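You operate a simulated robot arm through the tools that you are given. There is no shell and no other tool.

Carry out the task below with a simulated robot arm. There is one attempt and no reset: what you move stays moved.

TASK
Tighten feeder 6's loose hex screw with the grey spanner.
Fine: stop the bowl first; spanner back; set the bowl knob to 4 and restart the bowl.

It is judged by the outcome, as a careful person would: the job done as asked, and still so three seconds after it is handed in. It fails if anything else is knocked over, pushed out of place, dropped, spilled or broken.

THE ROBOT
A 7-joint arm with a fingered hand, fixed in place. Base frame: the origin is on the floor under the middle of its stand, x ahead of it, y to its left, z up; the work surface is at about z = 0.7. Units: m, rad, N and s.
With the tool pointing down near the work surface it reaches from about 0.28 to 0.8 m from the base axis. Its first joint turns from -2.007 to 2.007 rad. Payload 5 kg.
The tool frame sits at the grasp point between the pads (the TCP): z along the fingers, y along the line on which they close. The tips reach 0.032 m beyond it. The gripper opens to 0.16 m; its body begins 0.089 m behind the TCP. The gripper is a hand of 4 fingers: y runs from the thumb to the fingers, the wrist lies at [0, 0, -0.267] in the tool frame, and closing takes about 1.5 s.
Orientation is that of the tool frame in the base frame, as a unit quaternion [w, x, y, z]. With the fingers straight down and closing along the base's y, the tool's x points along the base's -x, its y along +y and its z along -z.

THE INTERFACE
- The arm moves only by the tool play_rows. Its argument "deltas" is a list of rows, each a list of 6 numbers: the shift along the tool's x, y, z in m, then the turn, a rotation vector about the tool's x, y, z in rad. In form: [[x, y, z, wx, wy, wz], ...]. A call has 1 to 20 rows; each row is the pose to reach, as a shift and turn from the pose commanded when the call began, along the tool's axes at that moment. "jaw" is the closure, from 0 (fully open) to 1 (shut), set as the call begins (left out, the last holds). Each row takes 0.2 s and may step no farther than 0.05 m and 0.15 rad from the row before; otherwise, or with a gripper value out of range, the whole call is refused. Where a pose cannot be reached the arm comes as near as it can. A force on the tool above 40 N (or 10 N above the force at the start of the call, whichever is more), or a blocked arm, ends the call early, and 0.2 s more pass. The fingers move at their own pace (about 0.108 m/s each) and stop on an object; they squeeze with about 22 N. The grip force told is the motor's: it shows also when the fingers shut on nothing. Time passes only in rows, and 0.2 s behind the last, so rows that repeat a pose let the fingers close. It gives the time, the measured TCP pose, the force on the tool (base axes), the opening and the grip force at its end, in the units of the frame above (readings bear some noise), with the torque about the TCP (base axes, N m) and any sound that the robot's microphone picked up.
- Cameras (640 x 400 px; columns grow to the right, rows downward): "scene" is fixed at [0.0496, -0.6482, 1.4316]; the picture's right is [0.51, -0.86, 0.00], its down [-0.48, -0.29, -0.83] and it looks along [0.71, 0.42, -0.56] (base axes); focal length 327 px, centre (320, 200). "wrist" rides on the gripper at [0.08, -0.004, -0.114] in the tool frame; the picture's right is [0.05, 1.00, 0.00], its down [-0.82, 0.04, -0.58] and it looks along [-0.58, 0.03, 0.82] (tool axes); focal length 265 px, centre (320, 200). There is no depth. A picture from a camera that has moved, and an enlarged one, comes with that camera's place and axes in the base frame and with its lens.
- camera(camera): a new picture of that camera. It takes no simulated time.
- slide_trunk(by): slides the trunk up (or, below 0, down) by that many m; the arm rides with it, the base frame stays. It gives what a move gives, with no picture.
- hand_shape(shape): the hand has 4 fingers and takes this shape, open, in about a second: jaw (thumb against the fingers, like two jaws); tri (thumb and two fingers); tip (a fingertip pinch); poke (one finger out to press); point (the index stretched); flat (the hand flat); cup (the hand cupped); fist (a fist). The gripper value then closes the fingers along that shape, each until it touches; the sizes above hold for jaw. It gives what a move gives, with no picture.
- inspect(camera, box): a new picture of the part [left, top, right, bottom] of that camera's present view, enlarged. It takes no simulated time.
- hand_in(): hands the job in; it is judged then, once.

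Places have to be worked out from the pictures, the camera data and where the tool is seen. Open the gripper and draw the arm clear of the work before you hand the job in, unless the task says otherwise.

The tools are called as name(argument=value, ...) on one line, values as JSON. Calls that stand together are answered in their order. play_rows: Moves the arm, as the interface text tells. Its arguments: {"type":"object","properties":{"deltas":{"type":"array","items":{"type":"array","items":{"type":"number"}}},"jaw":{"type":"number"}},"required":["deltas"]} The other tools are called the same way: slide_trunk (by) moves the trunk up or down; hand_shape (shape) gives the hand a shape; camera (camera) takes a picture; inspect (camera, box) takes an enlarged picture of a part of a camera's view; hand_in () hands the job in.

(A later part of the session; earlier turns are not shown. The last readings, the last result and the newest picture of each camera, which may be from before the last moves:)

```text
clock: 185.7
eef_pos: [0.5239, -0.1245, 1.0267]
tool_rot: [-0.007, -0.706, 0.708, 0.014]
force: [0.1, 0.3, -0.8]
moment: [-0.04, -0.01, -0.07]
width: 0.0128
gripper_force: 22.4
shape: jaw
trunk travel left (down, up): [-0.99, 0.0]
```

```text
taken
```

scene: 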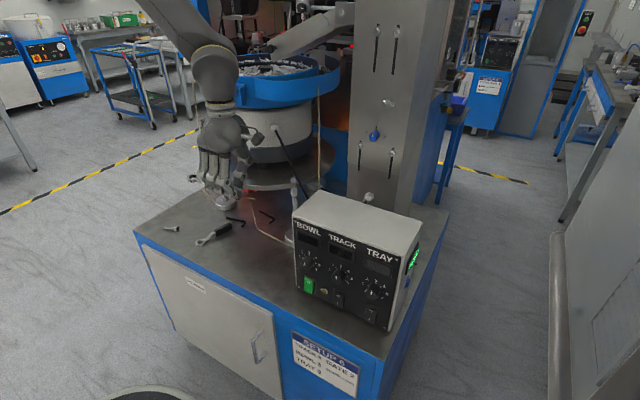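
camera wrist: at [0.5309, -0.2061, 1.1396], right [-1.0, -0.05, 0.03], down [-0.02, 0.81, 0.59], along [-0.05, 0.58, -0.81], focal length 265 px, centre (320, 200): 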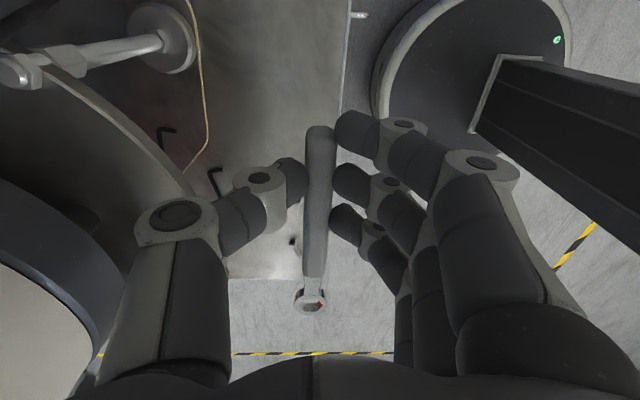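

Above the home spot. I lower vertically to just above the table.

play_rows(deltas=[[0.0004, -0.0012, 0.04, 0, 0, 0], [0.0008, -0.0025, 0.085, 0, 0, 0], [0.0013, -0.0039, 0.13, 0, 0, 0], [0.0017, -0.0052, 0.175, 0, 0, 0], [0.0022, -0.0065, 0.22, 0, 0, 0], [0.0025, -0.0076, 0.255, 0, 0, 0], [0.0027, -0.008, 0.27, 0, 0, 0], [0.0027, -0.008, 0.27, 0, 0, 0]])

camera(camera="wrist")

inspect(camera="scene", box=[180, 200, 280, 290])

```text
clock: 187.5
eef_pos: [0.5242, -0.1253, 0.7572]
tool_rot: [-0.008, -0.706, 0.708, 0.014]
force: [0.7, -0.7, -0.9]
moment: [-0.05, -0.05, 0.0]
width: 0.0126
gripper_force: 21.7
shape: jaw
trunk travel left (down, up): [-0.99, 0.0]
```

```text
taken
camera wrist: at [0.5315, -0.2065, 0.8693], right [-1.0, -0.05, 0.03], down [-0.02, 0.81, 0.59], along [-0.05, 0.58, -0.81], focal length 265 px, centre (320, 200)
```

wrist: 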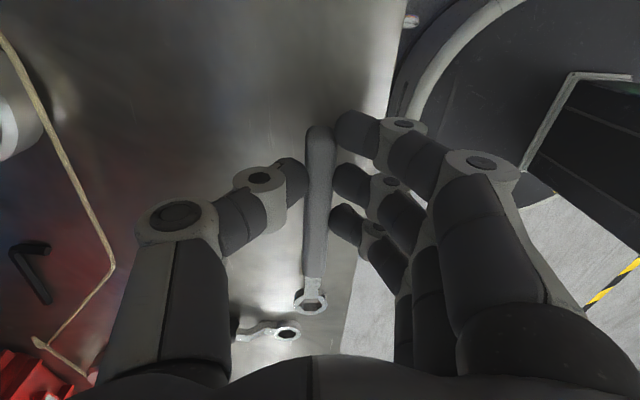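

```text
4.44 times, centred on (230, 245) of scene
camera zoom: at [0.0496, -0.6482, 1.4316], right [0.51, -0.86, 0.0], down [-0.48, -0.29, -0.83], along [0.71, 0.42, -0.56], focal length 1452 px, centre (720, 0)
```

zoom: 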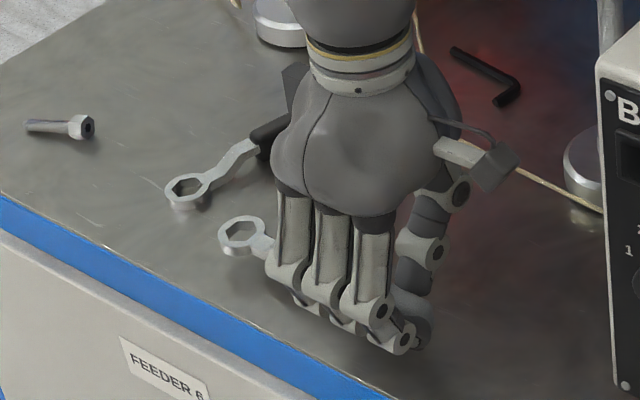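

About 1 cm above the table; the ring needs ~+5 mm in y and +2 mm in x to match the original place. I correct and lower until the table carries the weight.

play_rows(deltas=[[-0.005, -0.002, 0.004, 0, 0, 0], [-0.005, -0.002, 0.01, 0, 0, 0], [-0.005, -0.002, 0.015, 0, 0, 0], [-0.005, -0.002, 0.018, 0, 0, 0], [-0.005, -0.002, 0.018, 0, 0, 0]])

inspect(camera="scene", box=[180, 200, 280, 290])

```text
clock: 188.7
eef_pos: [0.5262, -0.1191, 0.7405]
tool_rot: [-0.007, -0.706, 0.708, 0.012]
force: [-0.1, 1.1, 24.5]
moment: [-0.12, 0.09, 0.03]
width: 0.0134
gripper_force: 22.3
shape: jaw
trunk travel left (down, up): [-0.99, 0.0]
```

```text
4.44 times, centred on (230, 245) of scene
camera zoom: at [0.0496, -0.6482, 1.4316], right [0.51, -0.86, 0.0], down [-0.48, -0.29, -0.83], along [0.71, 0.42, -0.56], focal length 1452 px, centre (720, 0)
```

zoom: 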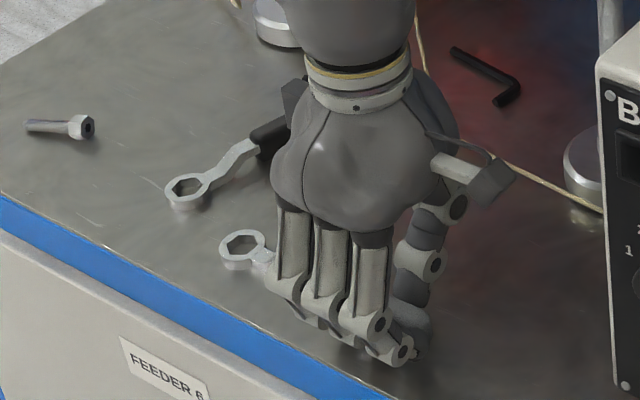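

The handle touched down a bit firmly (24 N). I ease up by 1.5–2 mm.

play_rows(deltas=[[0, 0, -0.001, 0, 0, 0], [0, 0, -0.0018, 0, 0, 0], [0, 0, -0.0018, 0, 0, 0]])

inspect(camera="scene", box=[195, 240, 265, 290])

```text
clock: 189.5
eef_pos: [0.5273, -0.1192, 0.7413]
tool_rot: [-0.008, -0.706, 0.708, 0.013]
force: [2.7, 0.2, 16.9]
moment: [-0.15, -0.02, -0.03]
width: 0.0138
gripper_force: 22.2
shape: jaw
trunk travel left (down, up): [-0.99, 0.0]
```

```text
8.00 times, centred on (230, 265) of scene
camera zoom: at [0.0496, -0.6482, 1.4316], right [0.51, -0.86, 0.0], down [-0.48, -0.29, -0.83], along [0.71, 0.42, -0.56], focal length 2613 px, centre (1040, -320)
```

zoom: 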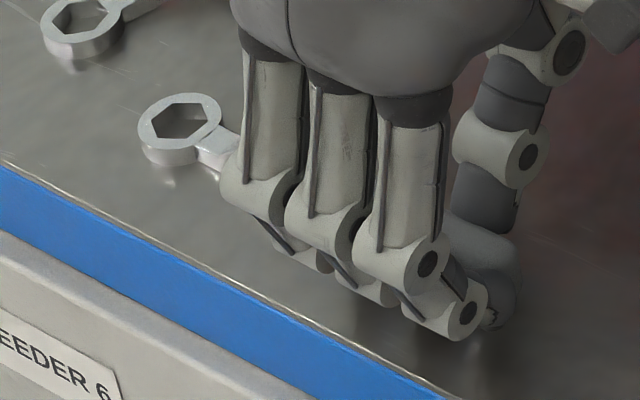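

Still 17 N; I ease up another 1.5 mm and re-check.

play_rows(deltas=[[0, 0, -0.001, 0, 0, 0], [0, 0, -0.0015, 0, 0, 0], [0, 0, -0.0015, 0, 0, 0]])

inspect(camera="wrist", box=[280, 110, 340, 320])

```text
clock: 190.3
eef_pos: [0.5252, -0.1185, 0.7419]
tool_rot: [-0.008, -0.706, 0.708, 0.014]
force: [1.9, -0.5, 1.6]
moment: [-0.16, 0.02, 0.03]
width: 0.0135
gripper_force: 22.8
shape: jaw
trunk travel left (down, up): [-0.99, 0.0]
```

```text
1.90 times, centred on (310, 215) of wrist
camera zoom: at [0.5329, -0.2005, 0.8541], right [-1.0, -0.05, 0.03], down [-0.02, 0.81, 0.59], along [-0.05, 0.58, -0.81], focal length 506 px, centre (339, 171)
```

zoom: 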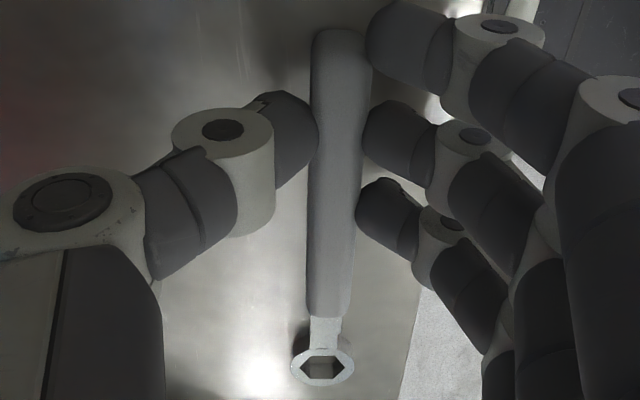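

The handle end rests on the table while the ring is a couple of mm up. I pitch +0.02 rad to bring the ring down too, then check.

play_rows(deltas=[[0, 0, 0, 0, 0.01, 0], [0, 0, 0, 0, 0.02, 0], [0, 0, 0.0003, 0, 0.025, 0], [0, 0, 0.0003, 0, 0.025, 0]])

inspect(camera="scene", box=[195, 240, 265, 290])

```text
clock: 191.3
eef_pos: [0.5264, -0.1197, 0.7422]
tool_rot: [-0.016, -0.706, 0.708, 0.006]
force: [-0.4, 0.3, 1.1]
moment: [0.06, 0.04, 0.0]
width: 0.0134
gripper_force: 22.4
shape: jaw
trunk travel left (down, up): [-0.99, 0.0]
```

```text
8.00 times, centred on (230, 265) of scene
camera zoom: at [0.0496, -0.6482, 1.4316], right [0.51, -0.86, 0.0], down [-0.48, -0.29, -0.83], along [0.71, 0.42, -0.56], focal length 2613 px, centre (1040, -320)
```

zoom: 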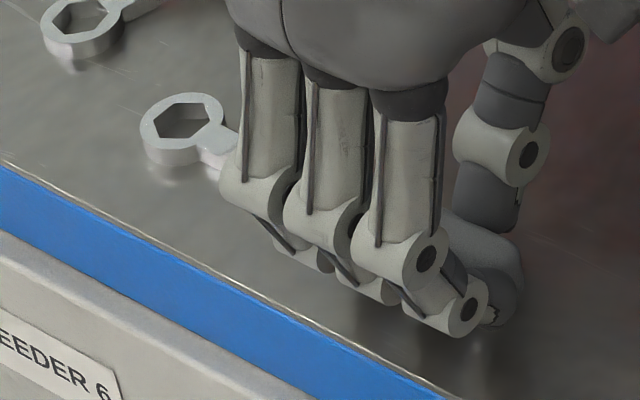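

The spanner now rests flat within ~4 mm of its original place. I open the fingers to release it.

play_rows(deltas=[[0, 0, 0, 0, 0, 0], [0, 0, 0, 0, 0, 0], [0, 0, 0, 0, 0, 0], [0, 0, 0, 0, 0, 0]], jaw=0.55)

camera(camera="wrist")

inspect(camera="scene", box=[180, 200, 280, 290])

```text
clock: 192.3
eef_pos: [0.5261, -0.1197, 0.742]
tool_rot: [-0.017, -0.706, 0.708, 0.005]
force: [0.7, -0.1, 0.4]
moment: [0.0, 0.02, 0.0]
width: 0.0712
gripper_force: 0.1
shape: jaw
trunk travel left (down, up): [-0.99, 0.0]
```

```text
taken
camera wrist: at [0.5336, -0.1981, 0.8564], right [-1.0, -0.05, 0.03], down [-0.02, 0.82, 0.57], along [-0.05, 0.56, -0.82], focal length 265 px, centre (320, 200)
```

wrist: 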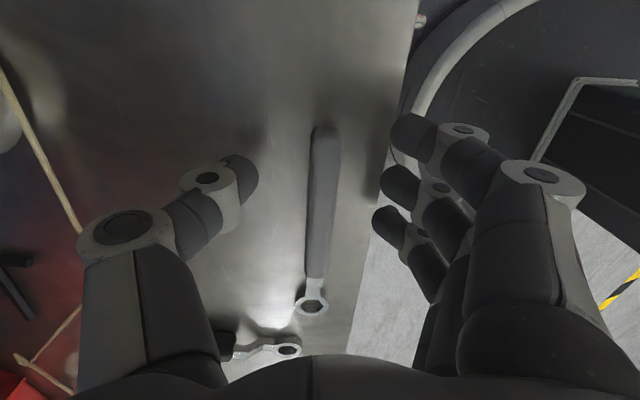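

```text
4.44 times, centred on (230, 245) of scene
camera zoom: at [0.0496, -0.6482, 1.4316], right [0.51, -0.86, 0.0], down [-0.48, -0.29, -0.83], along [0.71, 0.42, -0.56], focal length 1452 px, centre (720, 0)
```

zoom: 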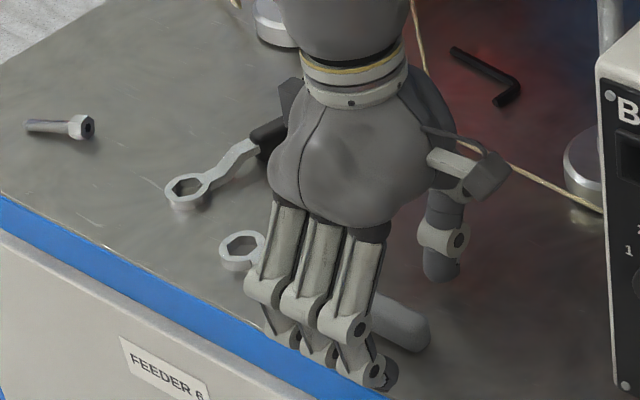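

Released cleanly. I raise the hand straight up and check the spanner against the original picture.

play_rows(deltas=[[0.0003, 0.0006, -0.02, 0, 0, 0], [0.001, 0.0018, -0.06, 0, 0, 0], [0.0017, 0.0031, -0.1, 0, 0, 0], [0.0024, 0.0043, -0.14, 0, 0, 0], [0.003, 0.0056, -0.18, 0, 0, 0], [0.0037, 0.0068, -0.22, 0, 0, 0], [0.0043, 0.0079, -0.255, 0, 0, 0], [0.0043, 0.0079, -0.255, 0, 0, 0]])

camera(camera="scene")

inspect(camera="scene", box=[150, 160, 310, 290])

```text
clock: 194.1
eef_pos: [0.5261, -0.1194, 0.9969]
tool_rot: [-0.016, -0.706, 0.708, 0.006]
force: [-0.3, 0.3, -0.7]
moment: [-0.01, 0.02, 0.03]
width: 0.0713
gripper_force: 0.1
shape: jaw
trunk travel left (down, up): [-0.99, 0.0]
```

```text
taken
```

scene: 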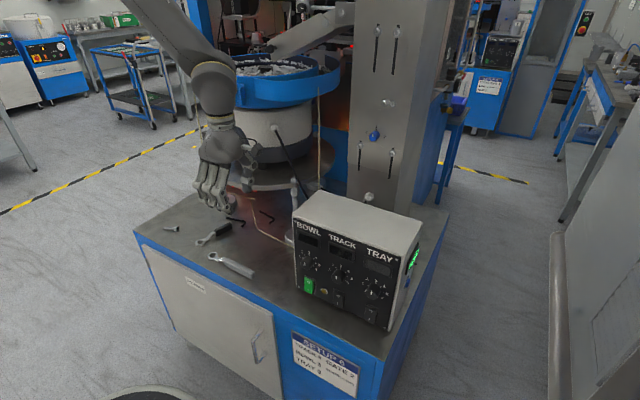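

```text
3.08 times, centred on (230, 225) of scene
camera zoom: at [0.0496, -0.6482, 1.4316], right [0.51, -0.86, 0.0], down [-0.48, -0.29, -0.83], along [0.71, 0.42, -0.56], focal length 1005 px, centre (597, 123)
```

zoom: 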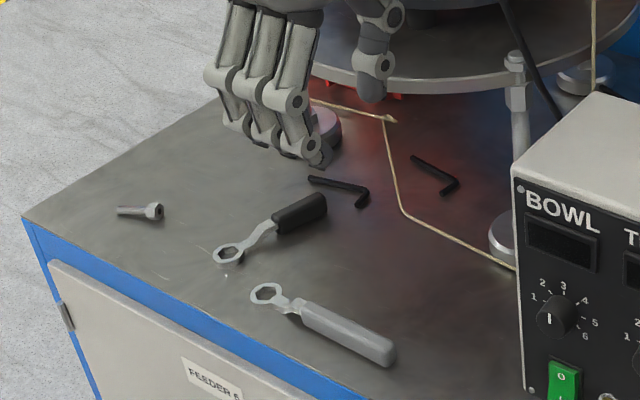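

The spanner is back where it was. Next the bowl knob: I bring the hand to the front of the panel with the default yaw, levelled.

play_rows(deltas=[[0.005, 0.03, 0.001, 0.001, -0.003, 0.14], [0.015, 0.06, 0.002, 0.002, -0.006, 0.28], [0.03, 0.085, 0.003, 0.004, -0.01, 0.42], [0.05, 0.1, 0.004, 0.005, -0.013, 0.56], [0.075, 0.106, 0.004, 0.006, -0.016, 0.7], [0.1, 0.106, 0.005, 0.007, -0.019, 0.84], [0.12, 0.106, 0.005, 0.008, -0.023, 0.98], [0.14, 0.106, 0.006, 0.009, -0.026, 1.12], [0.16, 0.106, 0.006, 0.01, -0.029, 1.26], [0.175, 0.106, 0.006, 0.012, -0.032, 1.4], [0.181, 0.106, 0.006, 0.013, -0.035, 1.53], [0.181, 0.106, 0.006, 0.013, -0.036, 1.568], [0.181, 0.106, 0.006, 0.013, -0.036, 1.568]])

camera(camera="scene")

```text
clock: 196.9
eef_pos: [0.4203, -0.3008, 0.9977]
tool_rot: [0.001, 0.0, 1.0, 0.001]
force: [-0.5, 0.4, 0.4]
moment: [0.03, 0.03, 0.01]
width: 0.0714
gripper_force: 0.1
shape: jaw
trunk travel left (down, up): [-0.99, 0.0]
```

```text
taken
```

scene: 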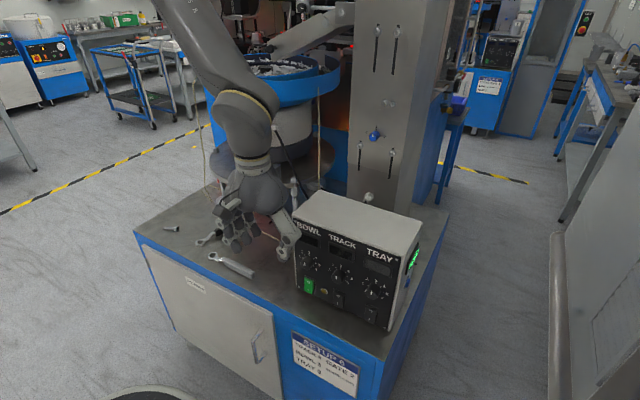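

I lower to knob height while tilting the tool forward in stages.

play_rows(deltas=[[0, 0, 0.04, 0, 0, 0], [0, 0, 0.08, 0, -0.1, 0], [0, 0, 0.11, 0, -0.22, 0], [-0.01, -0.005, 0.125, 0, -0.34, 0], [-0.02, -0.012, 0.13, 0, -0.46, 0], [-0.03, -0.02, 0.135, 0, -0.58, 0], [-0.035, -0.024, 0.14, 0, -0.7, 0], [-0.035, -0.024, 0.145, 0, -0.82, 0], [-0.035, -0.024, 0.148, 0, -0.94, 0], [-0.035, -0.024, 0.15, 0, -1.06, 0], [-0.035, -0.024, 0.15, 0, -1.06, 0]])

camera(camera="wrist")

inspect(camera="scene", box=[180, 170, 380, 310])

```text
clock: 199.3
eef_pos: [0.4546, -0.3244, 0.8465]
tool_rot: [0.506, 0.0, 0.862, -0.001]
force: [0.2, -0.9, 1.6]
moment: [-0.01, -0.02, 0.0]
width: 0.0715
gripper_force: 0.0
shape: jaw
trunk travel left (down, up): [-0.99, 0.0]
```

```text
taken
camera wrist: at [0.3159, -0.3287, 0.8321], right [-0.03, 1.0, -0.05], down [-0.11, 0.04, 0.99], along [0.99, 0.03, 0.11], focal length 265 px, centre (320, 200)
```

wrist: 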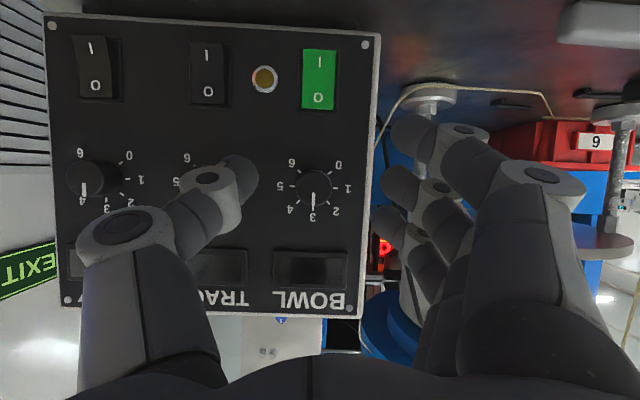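

```text
2.86 times, centred on (280, 240) of scene
camera zoom: at [0.0496, -0.6482, 1.4316], right [0.51, -0.86, 0.0], down [-0.48, -0.29, -0.83], along [0.71, 0.42, -0.56], focal length 933 px, centre (434, 86)
```

zoom: 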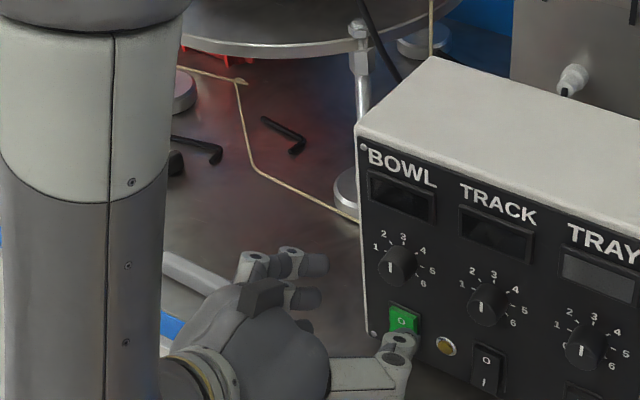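

Reach is fine: I'm facing the panel with ~60° tilt, and the knob pointer is on 3. I continue tilting to nearly horizontal, keeping the TCP in place.

play_rows(deltas=[[0, -0.001, 0, 0, -0.12, 0], [0, -0.002, 0, 0, -0.24, 0], [0, -0.003, 0, 0, -0.36, 0], [0, -0.003, 0, 0, -0.48, 0], [0, -0.003, 0, 0, -0.48, 0]])

hand_shape(shape="tri")

camera(camera="wrist")

inspect(camera="scene", box=[180, 170, 380, 310])

```text
clock: 200.5
eef_pos: [0.454, -0.3275, 0.8477]
tool_rot: [0.697, 0.0, 0.717, 0.0]
force: [0.2, 0.0, -0.4]
moment: [0.0, -0.01, 0.01]
width: 0.0714
gripper_force: 0.0
shape: jaw
trunk travel left (down, up): [-0.99, 0.0]
```

```text
clock: 201.4
eef_pos: [0.454, -0.3283, 0.8477]
tool_rot: [0.697, 0.0, 0.717, 0.0]
force: [-0.4, 0.1, -0.7]
moment: [0.01, -0.02, 0.01]
width: 0.1597
gripper_force: 0.0
shape: tri
trunk travel left (down, up): [-0.99, 0.0]
```

```text
taken
camera wrist: at [0.3382, -0.3321, 0.7704], right [0.0, 1.0, -0.05], down [-0.55, 0.04, 0.83], along [0.83, 0.03, 0.55], focal length 265 px, centre (320, 200)
```

wrist: 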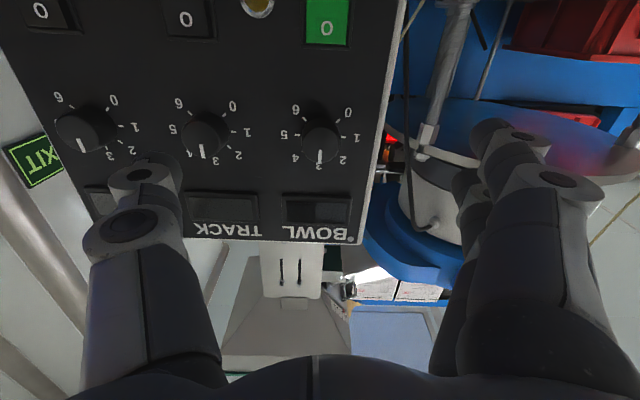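

```text
2.86 times, centred on (280, 240) of scene
camera zoom: at [0.0496, -0.6482, 1.4316], right [0.51, -0.86, 0.0], down [-0.48, -0.29, -0.83], along [0.71, 0.42, -0.56], focal length 933 px, centre (434, 86)
```

zoom: 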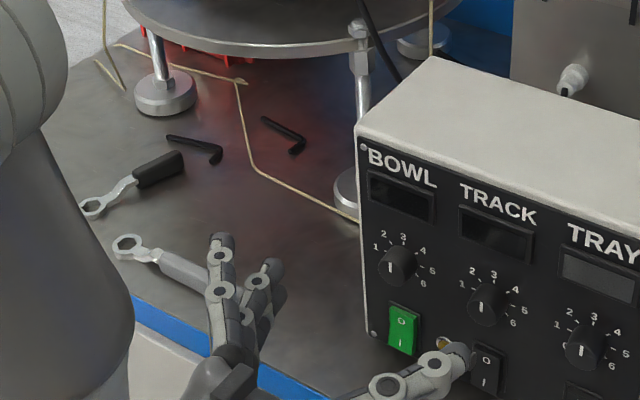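

The tool now points straight at the knob (z≈+x) and is centred on it. I test-close the tri shape in free space to see how the fingertips converge.

play_rows(deltas=[[0, 0, 0, 0, 0, 0], [0, 0, 0, 0, 0, 0], [0, 0, 0, 0, 0, 0], [0, 0, 0, 0, 0, 0]], jaw=0.65)

camera(camera="wrist")

inspect(camera="scene", box=[230, 210, 360, 310])

```text
clock: 202.4
eef_pos: [0.4548, -0.327, 0.8477]
tool_rot: [0.697, 0.0, 0.717, 0.0]
force: [0.2, 0.2, 0.0]
moment: [-0.01, 0.02, -0.02]
width: 0.0567
gripper_force: 0.1
shape: tri
trunk travel left (down, up): [-0.99, 0.0]
```

```text
taken
camera wrist: at [0.3382, -0.3321, 0.7704], right [0.0, 1.0, -0.05], down [-0.55, 0.04, 0.83], along [0.83, 0.03, 0.55], focal length 265 px, centre (320, 200)
```

wrist: 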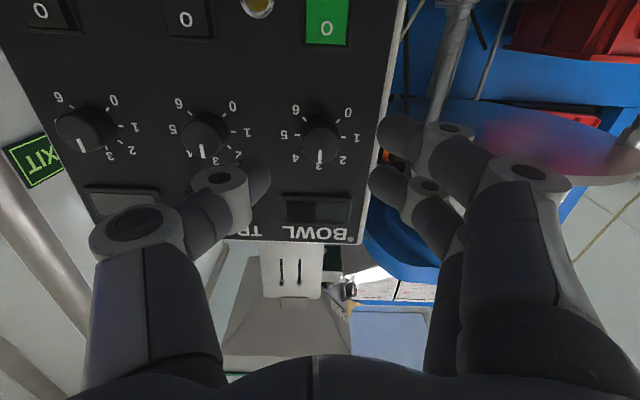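

```text
4.00 times, centred on (295, 260) of scene
camera zoom: at [0.0496, -0.6482, 1.4316], right [0.51, -0.86, 0.0], down [-0.48, -0.29, -0.83], along [0.71, 0.42, -0.56], focal length 1307 px, centre (420, -40)
```

zoom: 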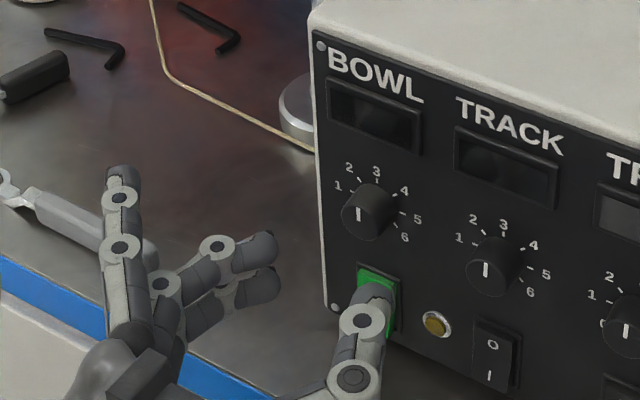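

The tri shape is off-centre, while in jaw the thumb opposes the middle finger right on the tool axis. I switch back to jaw, pre-close to ~56 mm, and check alignment.

hand_shape(shape="jaw")

play_rows(deltas=[[0, 0, 0, 0, 0, 0], [0, 0, 0, 0, 0, 0], [0, 0, 0, 0, 0, 0], [0, 0, 0, 0, 0, 0]], jaw=0.65)

camera(camera="wrist")

inspect(camera="scene", box=[230, 210, 360, 310])

```text
clock: 203.3
eef_pos: [0.455, -0.3273, 0.8468]
tool_rot: [0.696, 0.0, 0.718, 0.0]
force: [0.0, -0.7, -0.3]
moment: [-0.01, 0.01, -0.01]
width: 0.16
gripper_force: 0.1
shape: jaw
trunk travel left (down, up): [-0.99, 0.0]
```

```text
clock: 204.3
eef_pos: [0.4537, -0.3271, 0.8477]
tool_rot: [0.697, 0.0, 0.717, 0.0]
force: [0.5, 0.5, -0.5]
moment: [0.0, 0.01, -0.01]
width: 0.0565
gripper_force: 0.2
shape: jaw
trunk travel left (down, up): [-0.99, 0.0]
```

```text
taken
camera wrist: at [0.3382, -0.3321, 0.7704], right [0.0, 1.0, -0.05], down [-0.55, 0.04, 0.83], along [0.83, 0.03, 0.55], focal length 265 px, centre (320, 200)
```

wrist: 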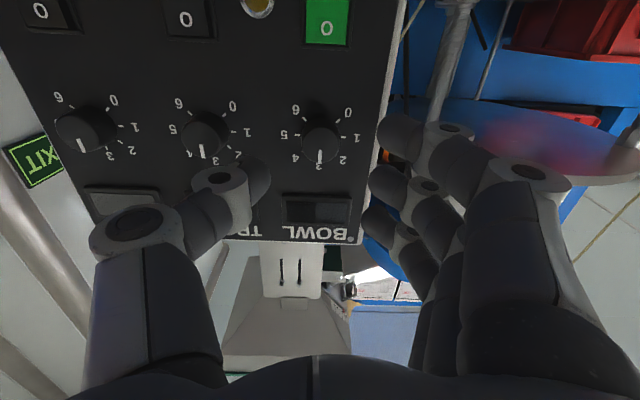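

```text
4.00 times, centred on (295, 260) of scene
camera zoom: at [0.0496, -0.6482, 1.4316], right [0.51, -0.86, 0.0], down [-0.48, -0.29, -0.83], along [0.71, 0.42, -0.56], focal length 1307 px, centre (420, -40)
```

zoom: 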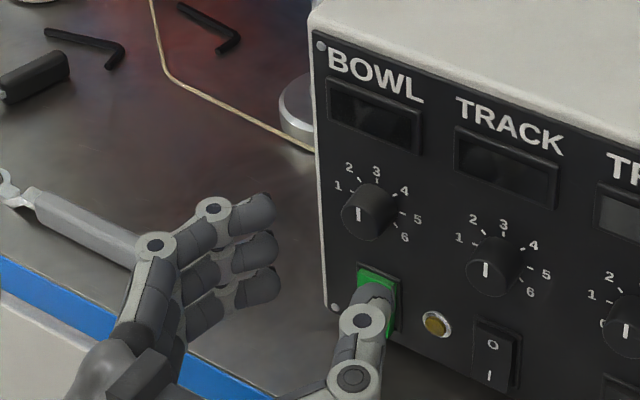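

Alignment looks right. I advance 4 cm so the tips are just short of the knob face, and look.

play_rows(deltas=[[0, 0, 0.012, 0, 0, 0], [0, 0, 0.024, 0, 0, 0], [0, 0, 0.034, 0, 0, 0], [0, 0, 0.04, 0, 0, 0], [0, 0, 0.04, 0, 0, 0]])

camera(camera="wrist")

inspect(camera="scene", box=[260, 210, 360, 290])

```text
clock: 205.5
eef_pos: [0.4955, -0.3273, 0.8459]
tool_rot: [0.696, 0.0, 0.718, 0.0]
force: [-0.4, -1.2, -0.1]
moment: [0.01, 0.0, 0.02]
width: 0.0567
gripper_force: 0.0
shape: jaw
trunk travel left (down, up): [-0.99, 0.0]
```

```text
taken
camera wrist: at [0.3784, -0.332, 0.769], right [0.0, 1.0, -0.05], down [-0.55, 0.04, 0.83], along [0.83, 0.03, 0.55], focal length 265 px, centre (320, 200)
```

wrist: 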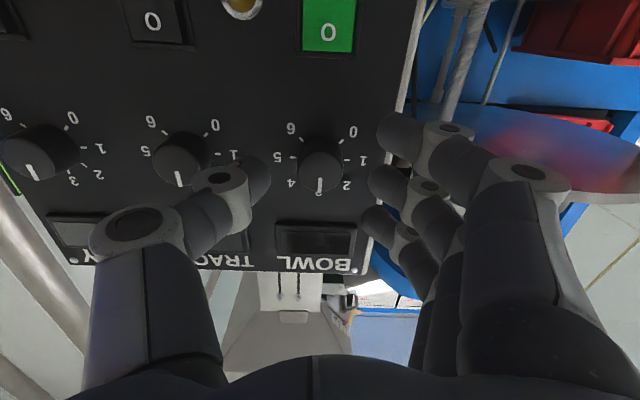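

```text
5.00 times, centred on (310, 250) of scene
camera zoom: at [0.0496, -0.6482, 1.4316], right [0.51, -0.86, 0.0], down [-0.48, -0.29, -0.83], along [0.71, 0.42, -0.56], focal length 1633 px, centre (370, -50)
```

zoom: 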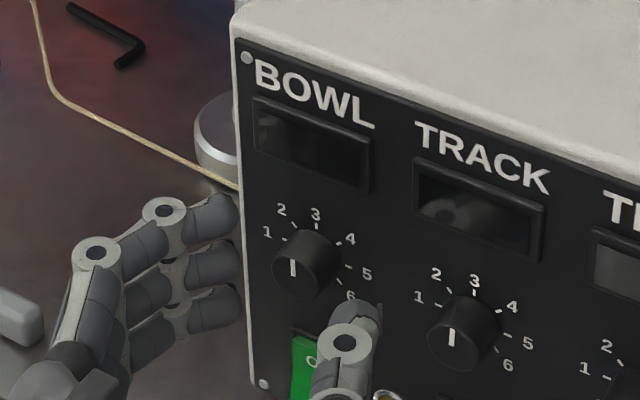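

Wrist view shows the knob centred between thumb and fingers. I advance another 12 mm so the tips surround the knob, watching force.

play_rows(deltas=[[-0.001, 0, 0.004, 0, 0, 0], [-0.002, 0, 0.008, 0, 0, 0], [-0.002, 0, 0.012, 0, 0, 0], [-0.002, 0, 0.012, 0, 0, 0]])

camera(camera="wrist")

inspect(camera="scene", box=[260, 210, 360, 290])

```text
clock: 206.5
eef_pos: [0.5065, -0.3283, 0.8475]
tool_rot: [0.696, 0.0, 0.718, 0.0]
force: [0.1, 0.3, 0.4]
moment: [0.0, 0.02, 0.02]
width: 0.0568
gripper_force: 0.1
shape: jaw
trunk travel left (down, up): [-0.99, 0.0]
```

```text
taken
camera wrist: at [0.3906, -0.3321, 0.7705], right [0.0, 1.0, -0.05], down [-0.55, 0.04, 0.83], along [0.83, 0.03, 0.55], focal length 265 px, centre (320, 200)
```

wrist: 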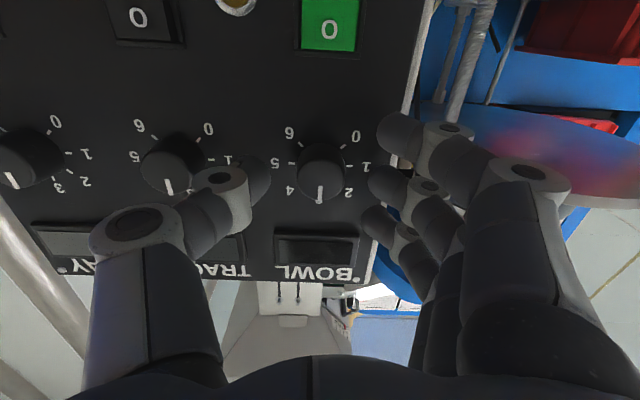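

```text
5.00 times, centred on (310, 250) of scene
camera zoom: at [0.0496, -0.6482, 1.4316], right [0.51, -0.86, 0.0], down [-0.48, -0.29, -0.83], along [0.71, 0.42, -0.56], focal length 1633 px, centre (370, -50)
```

zoom: 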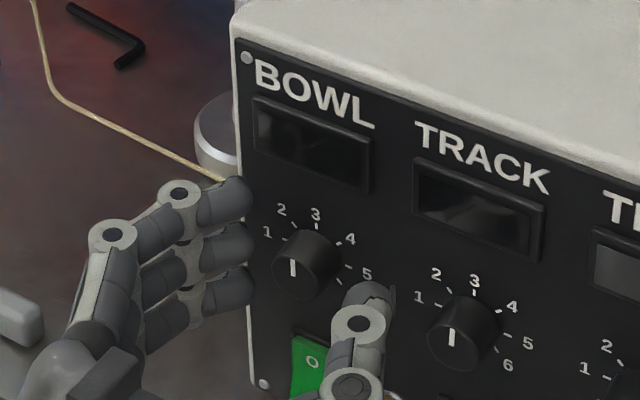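

Thumb and middle fingertip are level with the knob on both sides. I close the hand onto the knob.

play_rows(deltas=[[0, 0, 0, 0, 0, 0], [0, 0, 0, 0, 0, 0], [0, 0, 0, 0, 0, 0], [0, 0, 0, 0, 0, 0]], jaw=1.0)

camera(camera="wrist")

inspect(camera="scene", box=[260, 210, 360, 290])

```text
clock: 207.5
eef_pos: [0.5077, -0.3298, 0.8488]
tool_rot: [0.697, -0.001, 0.717, 0.0]
force: [1.6, -10.1, 1.2]
moment: [-0.02, -0.02, -0.1]
width: 0.0083
gripper_force: 22.0
shape: jaw
trunk travel left (down, up): [-0.99, 0.0]
```

```text
taken
camera wrist: at [0.3907, -0.3338, 0.7705], right [0.0, 1.0, -0.05], down [-0.55, 0.04, 0.83], along [0.83, 0.03, 0.55], focal length 265 px, centre (320, 200)
```

wrist: 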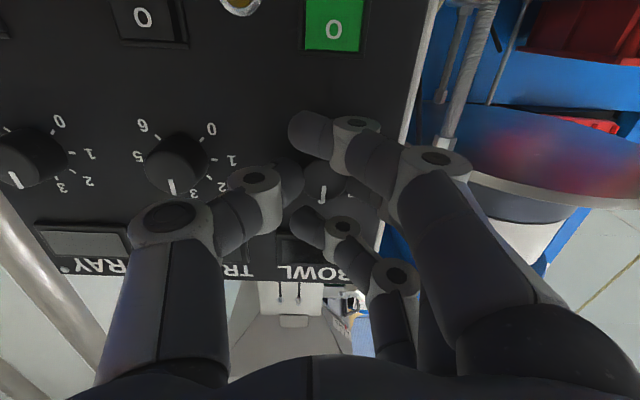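

```text
5.00 times, centred on (310, 250) of scene
camera zoom: at [0.0496, -0.6482, 1.4316], right [0.51, -0.86, 0.0], down [-0.48, -0.29, -0.83], along [0.71, 0.42, -0.56], focal length 1633 px, centre (370, -50)
```

zoom: 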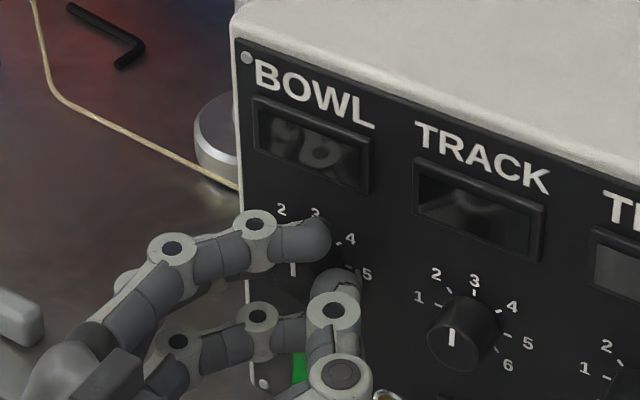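

I zoom in to see how the fingers sit around the knob.

inspect(camera="wrist", box=[260, 100, 400, 240])

inspect(camera="scene", box=[285, 245, 335, 285])

```text
2.86 times, centred on (330, 170) of wrist
camera zoom: at [0.3907, -0.3338, 0.7705], right [0.0, 1.0, -0.05], down [-0.55, 0.04, 0.83], along [0.83, 0.03, 0.55], focal length 758 px, centre (291, 286)
```

zoom: 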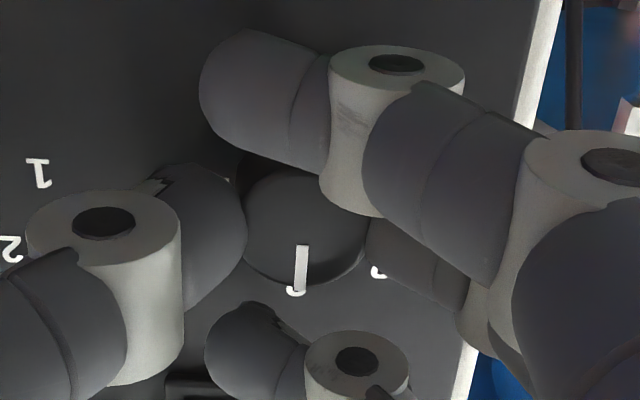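

```text
10.00 times, centred on (310, 265) of scene
camera zoom: at [0.0496, -0.6482, 1.4316], right [0.51, -0.86, 0.0], down [-0.48, -0.29, -0.83], along [0.71, 0.42, -0.56], focal length 3267 px, centre (420, -450)
```

zoom: 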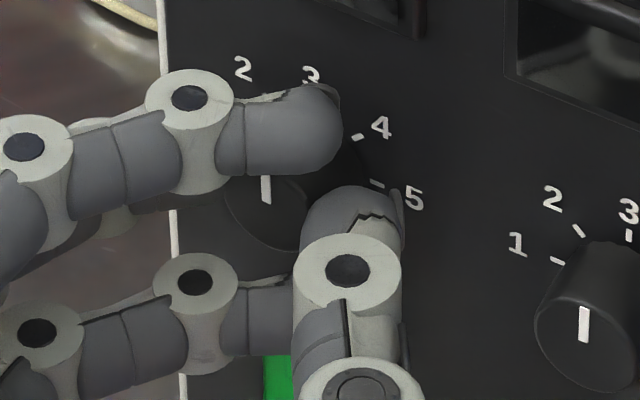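

Thumb and middle finger hold the knob. I rotate the hand clockwise (as seen from the front) by 45° about the knob axis to go from 3 to 4.

play_rows(deltas=[[0.0003, 0.0003, 0, 0, 0, 0.13], [0.0006, 0.0007, 0, 0, 0, 0.26], [0.0009, 0.0011, 0, 0, 0, 0.39], [0.0011, 0.0015, 0, 0, 0, 0.52], [0.0013, 0.0019, 0, 0, 0, 0.65], [0.0015, 0.0023, 0, 0, 0, 0.785], [0.0015, 0.0023, 0, 0, 0, 0.785]])

inspect(camera="wrist", box=[240, 80, 420, 260])

inspect(camera="scene", box=[285, 245, 335, 285])

```text
clock: 209.1
eef_pos: [0.5069, -0.3271, 0.8457]
tool_rot: [0.642, 0.276, 0.663, 0.268]
force: [3.0, -16.0, -5.3]
moment: [0.02, 0.01, -0.28]
width: 0.0084
gripper_force: 22.1
shape: jaw
trunk travel left (down, up): [-0.99, 0.0]
```

```text
2.22 times, centred on (330, 170) of wrist
camera zoom: at [0.3908, -0.2726, 0.7887], right [0.02, 0.74, 0.67], down [-0.56, -0.55, 0.62], along [0.83, -0.39, 0.4], focal length 590 px, centre (298, 267)
```

zoom: 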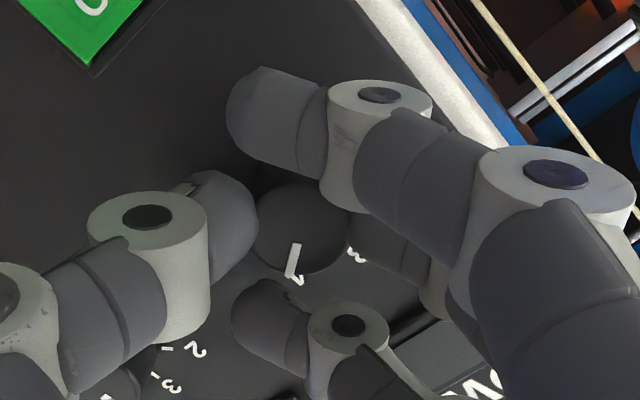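

```text
10.00 times, centred on (310, 265) of scene
camera zoom: at [0.0496, -0.6482, 1.4316], right [0.51, -0.86, 0.0], down [-0.48, -0.29, -0.83], along [0.71, 0.42, -0.56], focal length 3267 px, centre (420, -450)
```

zoom: 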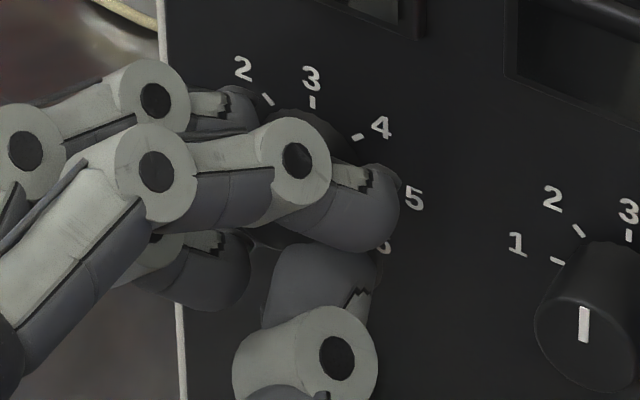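

The pointer seems to have followed. I release the knob, back off and inspect where it points.

play_rows(deltas=[[0, 0, 0, 0, 0, 0], [0, 0, 0, 0, 0, 0], [0, 0, 0, 0, 0, 0]], jaw=0.65)

play_rows(deltas=[[0, 0, -0.015, 0, 0, 0], [0, 0, -0.035, 0, 0, 0], [0, 0, -0.055, 0, 0, 0], [0, 0, -0.055, 0, 0, 0]])

camera(camera="wrist")

inspect(camera="scene", box=[285, 225, 345, 285])

```text
clock: 209.9
eef_pos: [0.5064, -0.3245, 0.8462]
tool_rot: [0.644, 0.273, 0.663, 0.267]
force: [0.0, 0.2, -0.6]
moment: [0.04, -0.01, 0.05]
width: 0.0554
gripper_force: 0.0
shape: jaw
trunk travel left (down, up): [-0.99, 0.0]
```

```text
clock: 210.9
eef_pos: [0.4519, -0.3262, 0.8469]
tool_rot: [0.644, 0.274, 0.663, 0.266]
force: [-0.8, -0.6, -0.1]
moment: [-0.03, -0.03, 0.01]
width: 0.0554
gripper_force: 0.1
shape: jaw
trunk travel left (down, up): [-0.99, 0.0]
```

```text
taken
camera wrist: at [0.3355, -0.2722, 0.791], right [0.02, 0.74, 0.67], down [-0.56, -0.55, 0.62], along [0.83, -0.39, 0.4], focal length 265 px, centre (320, 200)
```

wrist: 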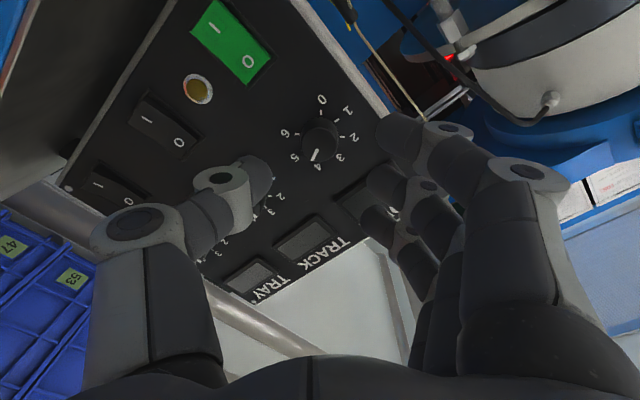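

```text
6.67 times, centred on (315, 255) of scene
camera zoom: at [0.0496, -0.6482, 1.4316], right [0.51, -0.86, 0.0], down [-0.48, -0.29, -0.83], along [0.71, 0.42, -0.56], focal length 2178 px, centre (353, -167)
```

zoom: 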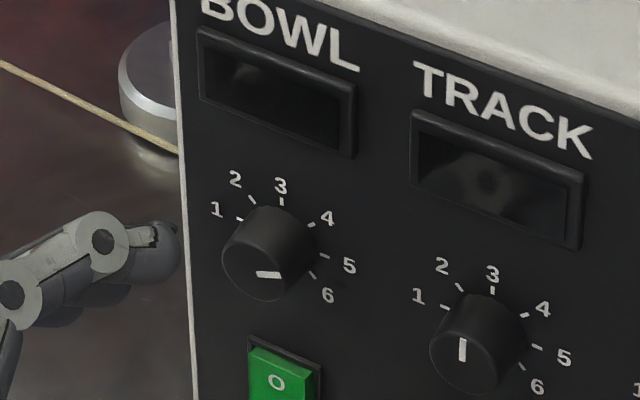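

The knob seems to have turned a bit past 4. I zoom in to measure the pointer precisely.

inspect(camera="wrist", box=[275, 85, 365, 185])

inspect(camera="scene", box=[290, 245, 325, 280])

```text
4.00 times, centred on (320, 135) of wrist
camera zoom: at [0.3355, -0.2722, 0.791], right [0.02, 0.74, 0.67], down [-0.56, -0.55, 0.62], along [0.83, -0.39, 0.4], focal length 1062 px, centre (320, 460)
```

zoom: 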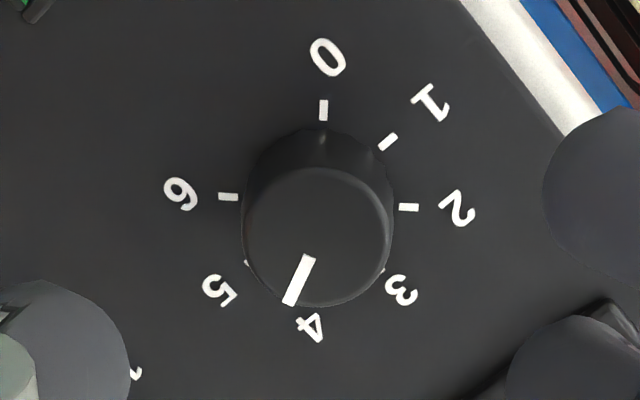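

```text
11.43 times, centred on (308, 262) of scene
camera zoom: at [0.0496, -0.6482, 1.4316], right [0.51, -0.86, 0.0], down [-0.48, -0.29, -0.83], along [0.71, 0.42, -0.56], focal length 3734 px, centre (463, -514)
```

zoom: 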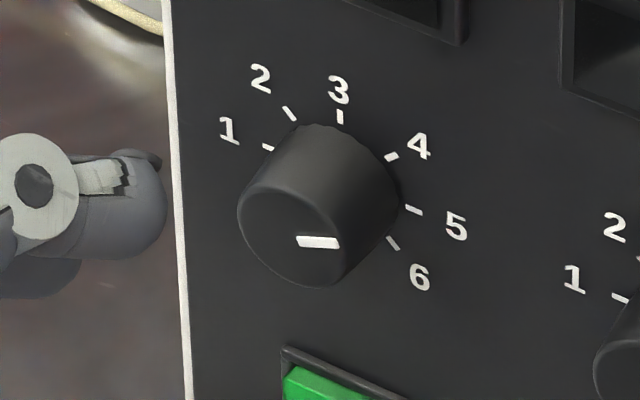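

The pointer is at about 4.45 (65° from "3" tick line), so it needs ~20° back counter-clockwise. I re-approach with the knob better centred on the thumb–middle-finger line.

play_rows(deltas=[[-0.006, 0, 0.01, 0, 0, 0], [-0.006, 0, 0.03, 0, 0, 0], [-0.006, 0, 0.045, 0, 0, 0], [-0.006, 0, 0.055, 0, 0, 0], [-0.006, 0, 0.055, 0, 0, 0]])

inspect(camera="wrist", box=[240, 90, 400, 250])

inspect(camera="scene", box=[285, 240, 335, 290])

```text
clock: 212.1
eef_pos: [0.5055, -0.3293, 0.85]
tool_rot: [0.644, 0.274, 0.663, 0.266]
force: [-3.9, -0.1, 0.7]
moment: [0.02, -0.23, 0.0]
width: 0.0558
gripper_force: 0.3
shape: jaw
trunk travel left (down, up): [-0.99, 0.0]
```

```text
2.50 times, centred on (320, 170) of wrist
camera zoom: at [0.3907, -0.2763, 0.7941], right [0.02, 0.74, 0.67], down [-0.56, -0.55, 0.62], along [0.83, -0.39, 0.4], focal length 664 px, centre (320, 275)
```

zoom: 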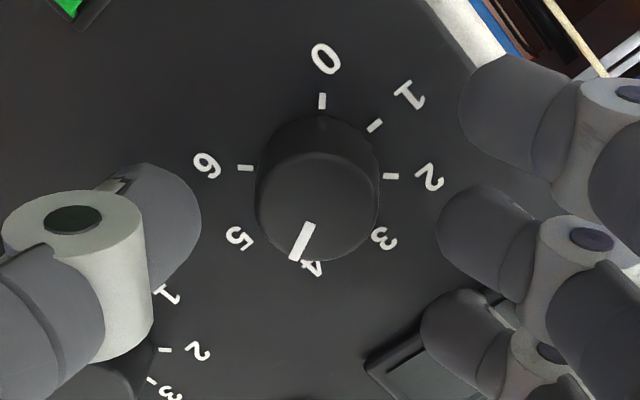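

```text
8.00 times, centred on (310, 265) of scene
camera zoom: at [0.0496, -0.6482, 1.4316], right [0.51, -0.86, 0.0], down [-0.48, -0.29, -0.83], along [0.71, 0.42, -0.56], focal length 2613 px, centre (400, -320)
```

zoom: 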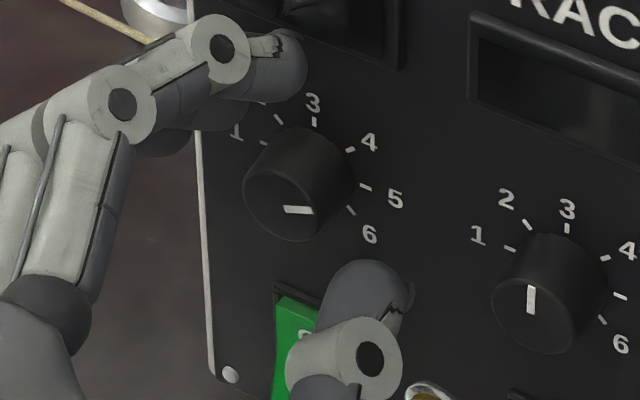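

A fingertip touched the display bezel lightly (4 N). I back off 25 mm, reduce the hand roll by 0.4 rad so the turn back ends upright, and re-approach.

play_rows(deltas=[[0, 0, -0.012, 0, 0, 0], [0, 0, -0.025, 0, 0, 0], [0, 0, -0.025, 0, 0, -0.13], [0, 0, -0.025, 0, 0, -0.26], [0.0002, 0.0005, -0.025, 0, 0, -0.4], [0.0002, 0.0005, -0.012, 0, 0, -0.4], [0.0002, 0.0005, 0.0, 0, 0, -0.4], [0.0002, 0.0005, 0.0, 0, 0, -0.4]])

inspect(camera="wrist", box=[240, 90, 400, 250])

inspect(camera="scene", box=[285, 240, 335, 290])

```text
clock: 213.9
eef_pos: [0.5069, -0.3287, 0.8505]
tool_rot: [0.683, 0.138, 0.704, 0.133]
force: [0.5, 1.1, -0.6]
moment: [-0.01, 0.0, 0.01]
width: 0.0555
gripper_force: 0.1
shape: jaw
trunk travel left (down, up): [-0.99, 0.0]
```

```text
2.50 times, centred on (320, 170) of wrist
camera zoom: at [0.3905, -0.3026, 0.7777], right [0.01, 0.95, 0.33], down [-0.55, -0.27, 0.79], along [0.83, -0.19, 0.52], focal length 664 px, centre (320, 275)
```

zoom: 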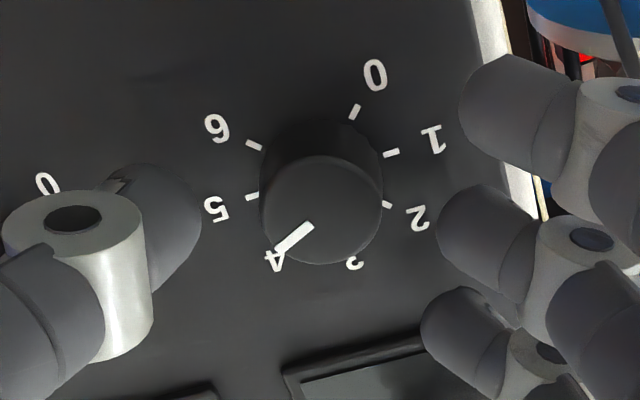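

```text
8.00 times, centred on (310, 265) of scene
camera zoom: at [0.0496, -0.6482, 1.4316], right [0.51, -0.86, 0.0], down [-0.48, -0.29, -0.83], along [0.71, 0.42, -0.56], focal length 2613 px, centre (400, -320)
```

zoom: 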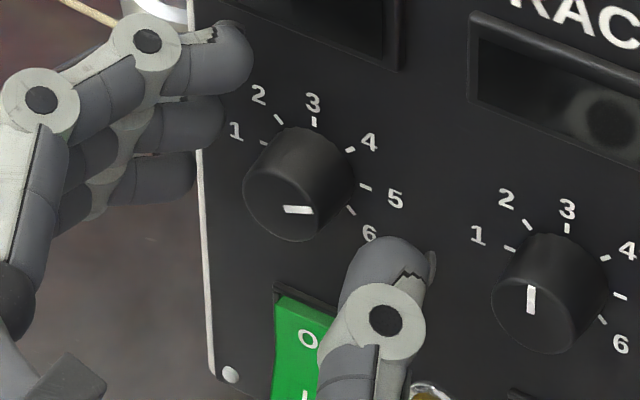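

No contact now, and the knob is well centred. I close on it again.

play_rows(deltas=[[0, 0, 0, 0, 0, 0], [0, 0, 0, 0, 0, 0], [0, 0, 0, 0, 0, 0], [0, 0, 0, 0, 0, 0]], jaw=1.0)

inspect(camera="wrist", box=[240, 90, 400, 250])

inspect(camera="scene", box=[285, 240, 335, 290])

```text
clock: 214.9
eef_pos: [0.5067, -0.33, 0.8495]
tool_rot: [0.683, 0.138, 0.705, 0.132]
force: [1.9, -7.6, -3.7]
moment: [-0.03, 0.02, -0.01]
width: 0.0082
gripper_force: 22.2
shape: jaw
trunk travel left (down, up): [-0.99, 0.0]
```

```text
2.50 times, centred on (320, 170) of wrist
camera zoom: at [0.3906, -0.3041, 0.7773], right [0.01, 0.94, 0.33], down [-0.55, -0.27, 0.79], along [0.83, -0.19, 0.52], focal length 664 px, centre (320, 275)
```

zoom: 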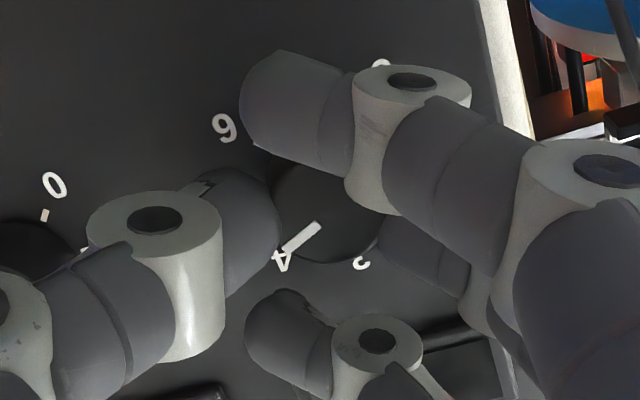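

```text
8.00 times, centred on (310, 265) of scene
camera zoom: at [0.0496, -0.6482, 1.4316], right [0.51, -0.86, 0.0], down [-0.48, -0.29, -0.83], along [0.71, 0.42, -0.56], focal length 2613 px, centre (400, -320)
```

zoom: 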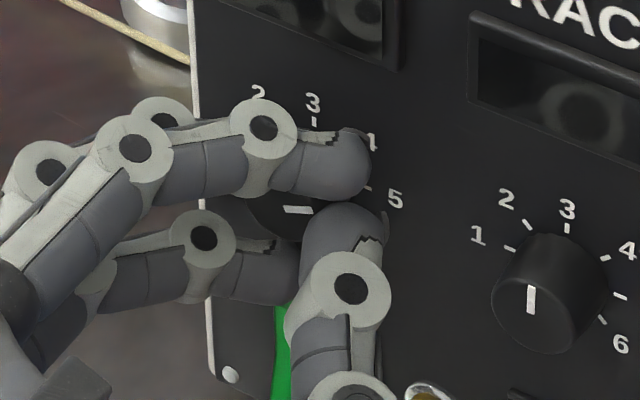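

Closing didn't disturb the pointer. I rotate the hand back counter-clockwise by 0.35 rad.

play_rows(deltas=[[0, 0, 0, 0, 0, -0.1], [0, -0.0003, 0, 0, 0, -0.2], [0.0001, -0.0006, 0, 0, 0, -0.3], [0.0001, -0.0007, 0, 0, 0, -0.35], [0.0001, -0.0007, 0, 0, 0, -0.35]])

inspect(camera="wrist", box=[240, 90, 400, 250])

inspect(camera="scene", box=[285, 240, 335, 290])

```text
clock: 216.1
eef_pos: [0.5073, -0.3296, 0.851]
tool_rot: [0.696, 0.013, 0.718, 0.012]
force: [0.8, -4.7, 3.6]
moment: [-0.02, -0.08, -0.01]
width: 0.0076
gripper_force: 21.7
shape: jaw
trunk travel left (down, up): [-0.99, 0.0]
```

```text
2.50 times, centred on (320, 170) of wrist
camera zoom: at [0.3906, -0.3315, 0.7734], right [0.0, 1.0, -0.02], down [-0.55, 0.01, 0.83], along [0.83, 0.01, 0.55], focal length 664 px, centre (320, 275)
```

zoom: 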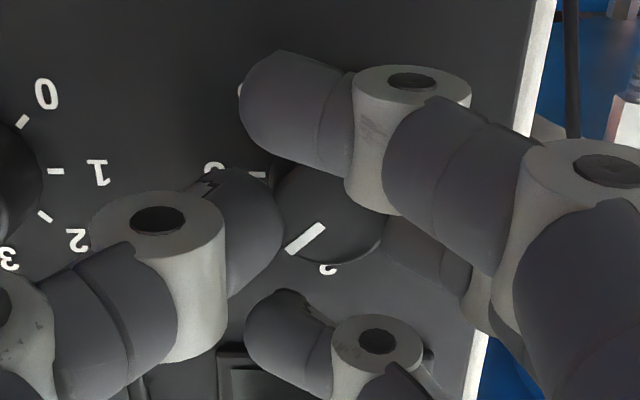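

```text
8.00 times, centred on (310, 265) of scene
camera zoom: at [0.0496, -0.6482, 1.4316], right [0.51, -0.86, 0.0], down [-0.48, -0.29, -0.83], along [0.71, 0.42, -0.56], focal length 2613 px, centre (400, -320)
```

zoom: 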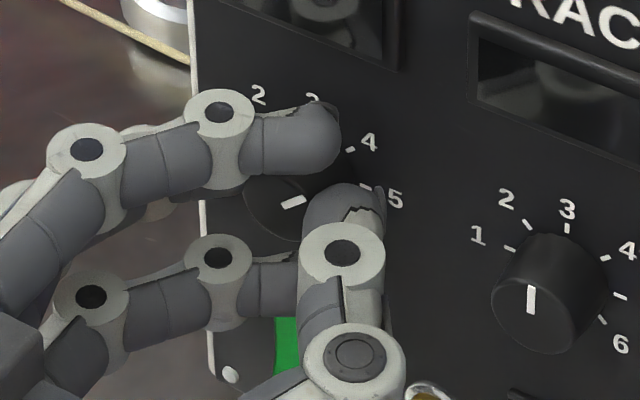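

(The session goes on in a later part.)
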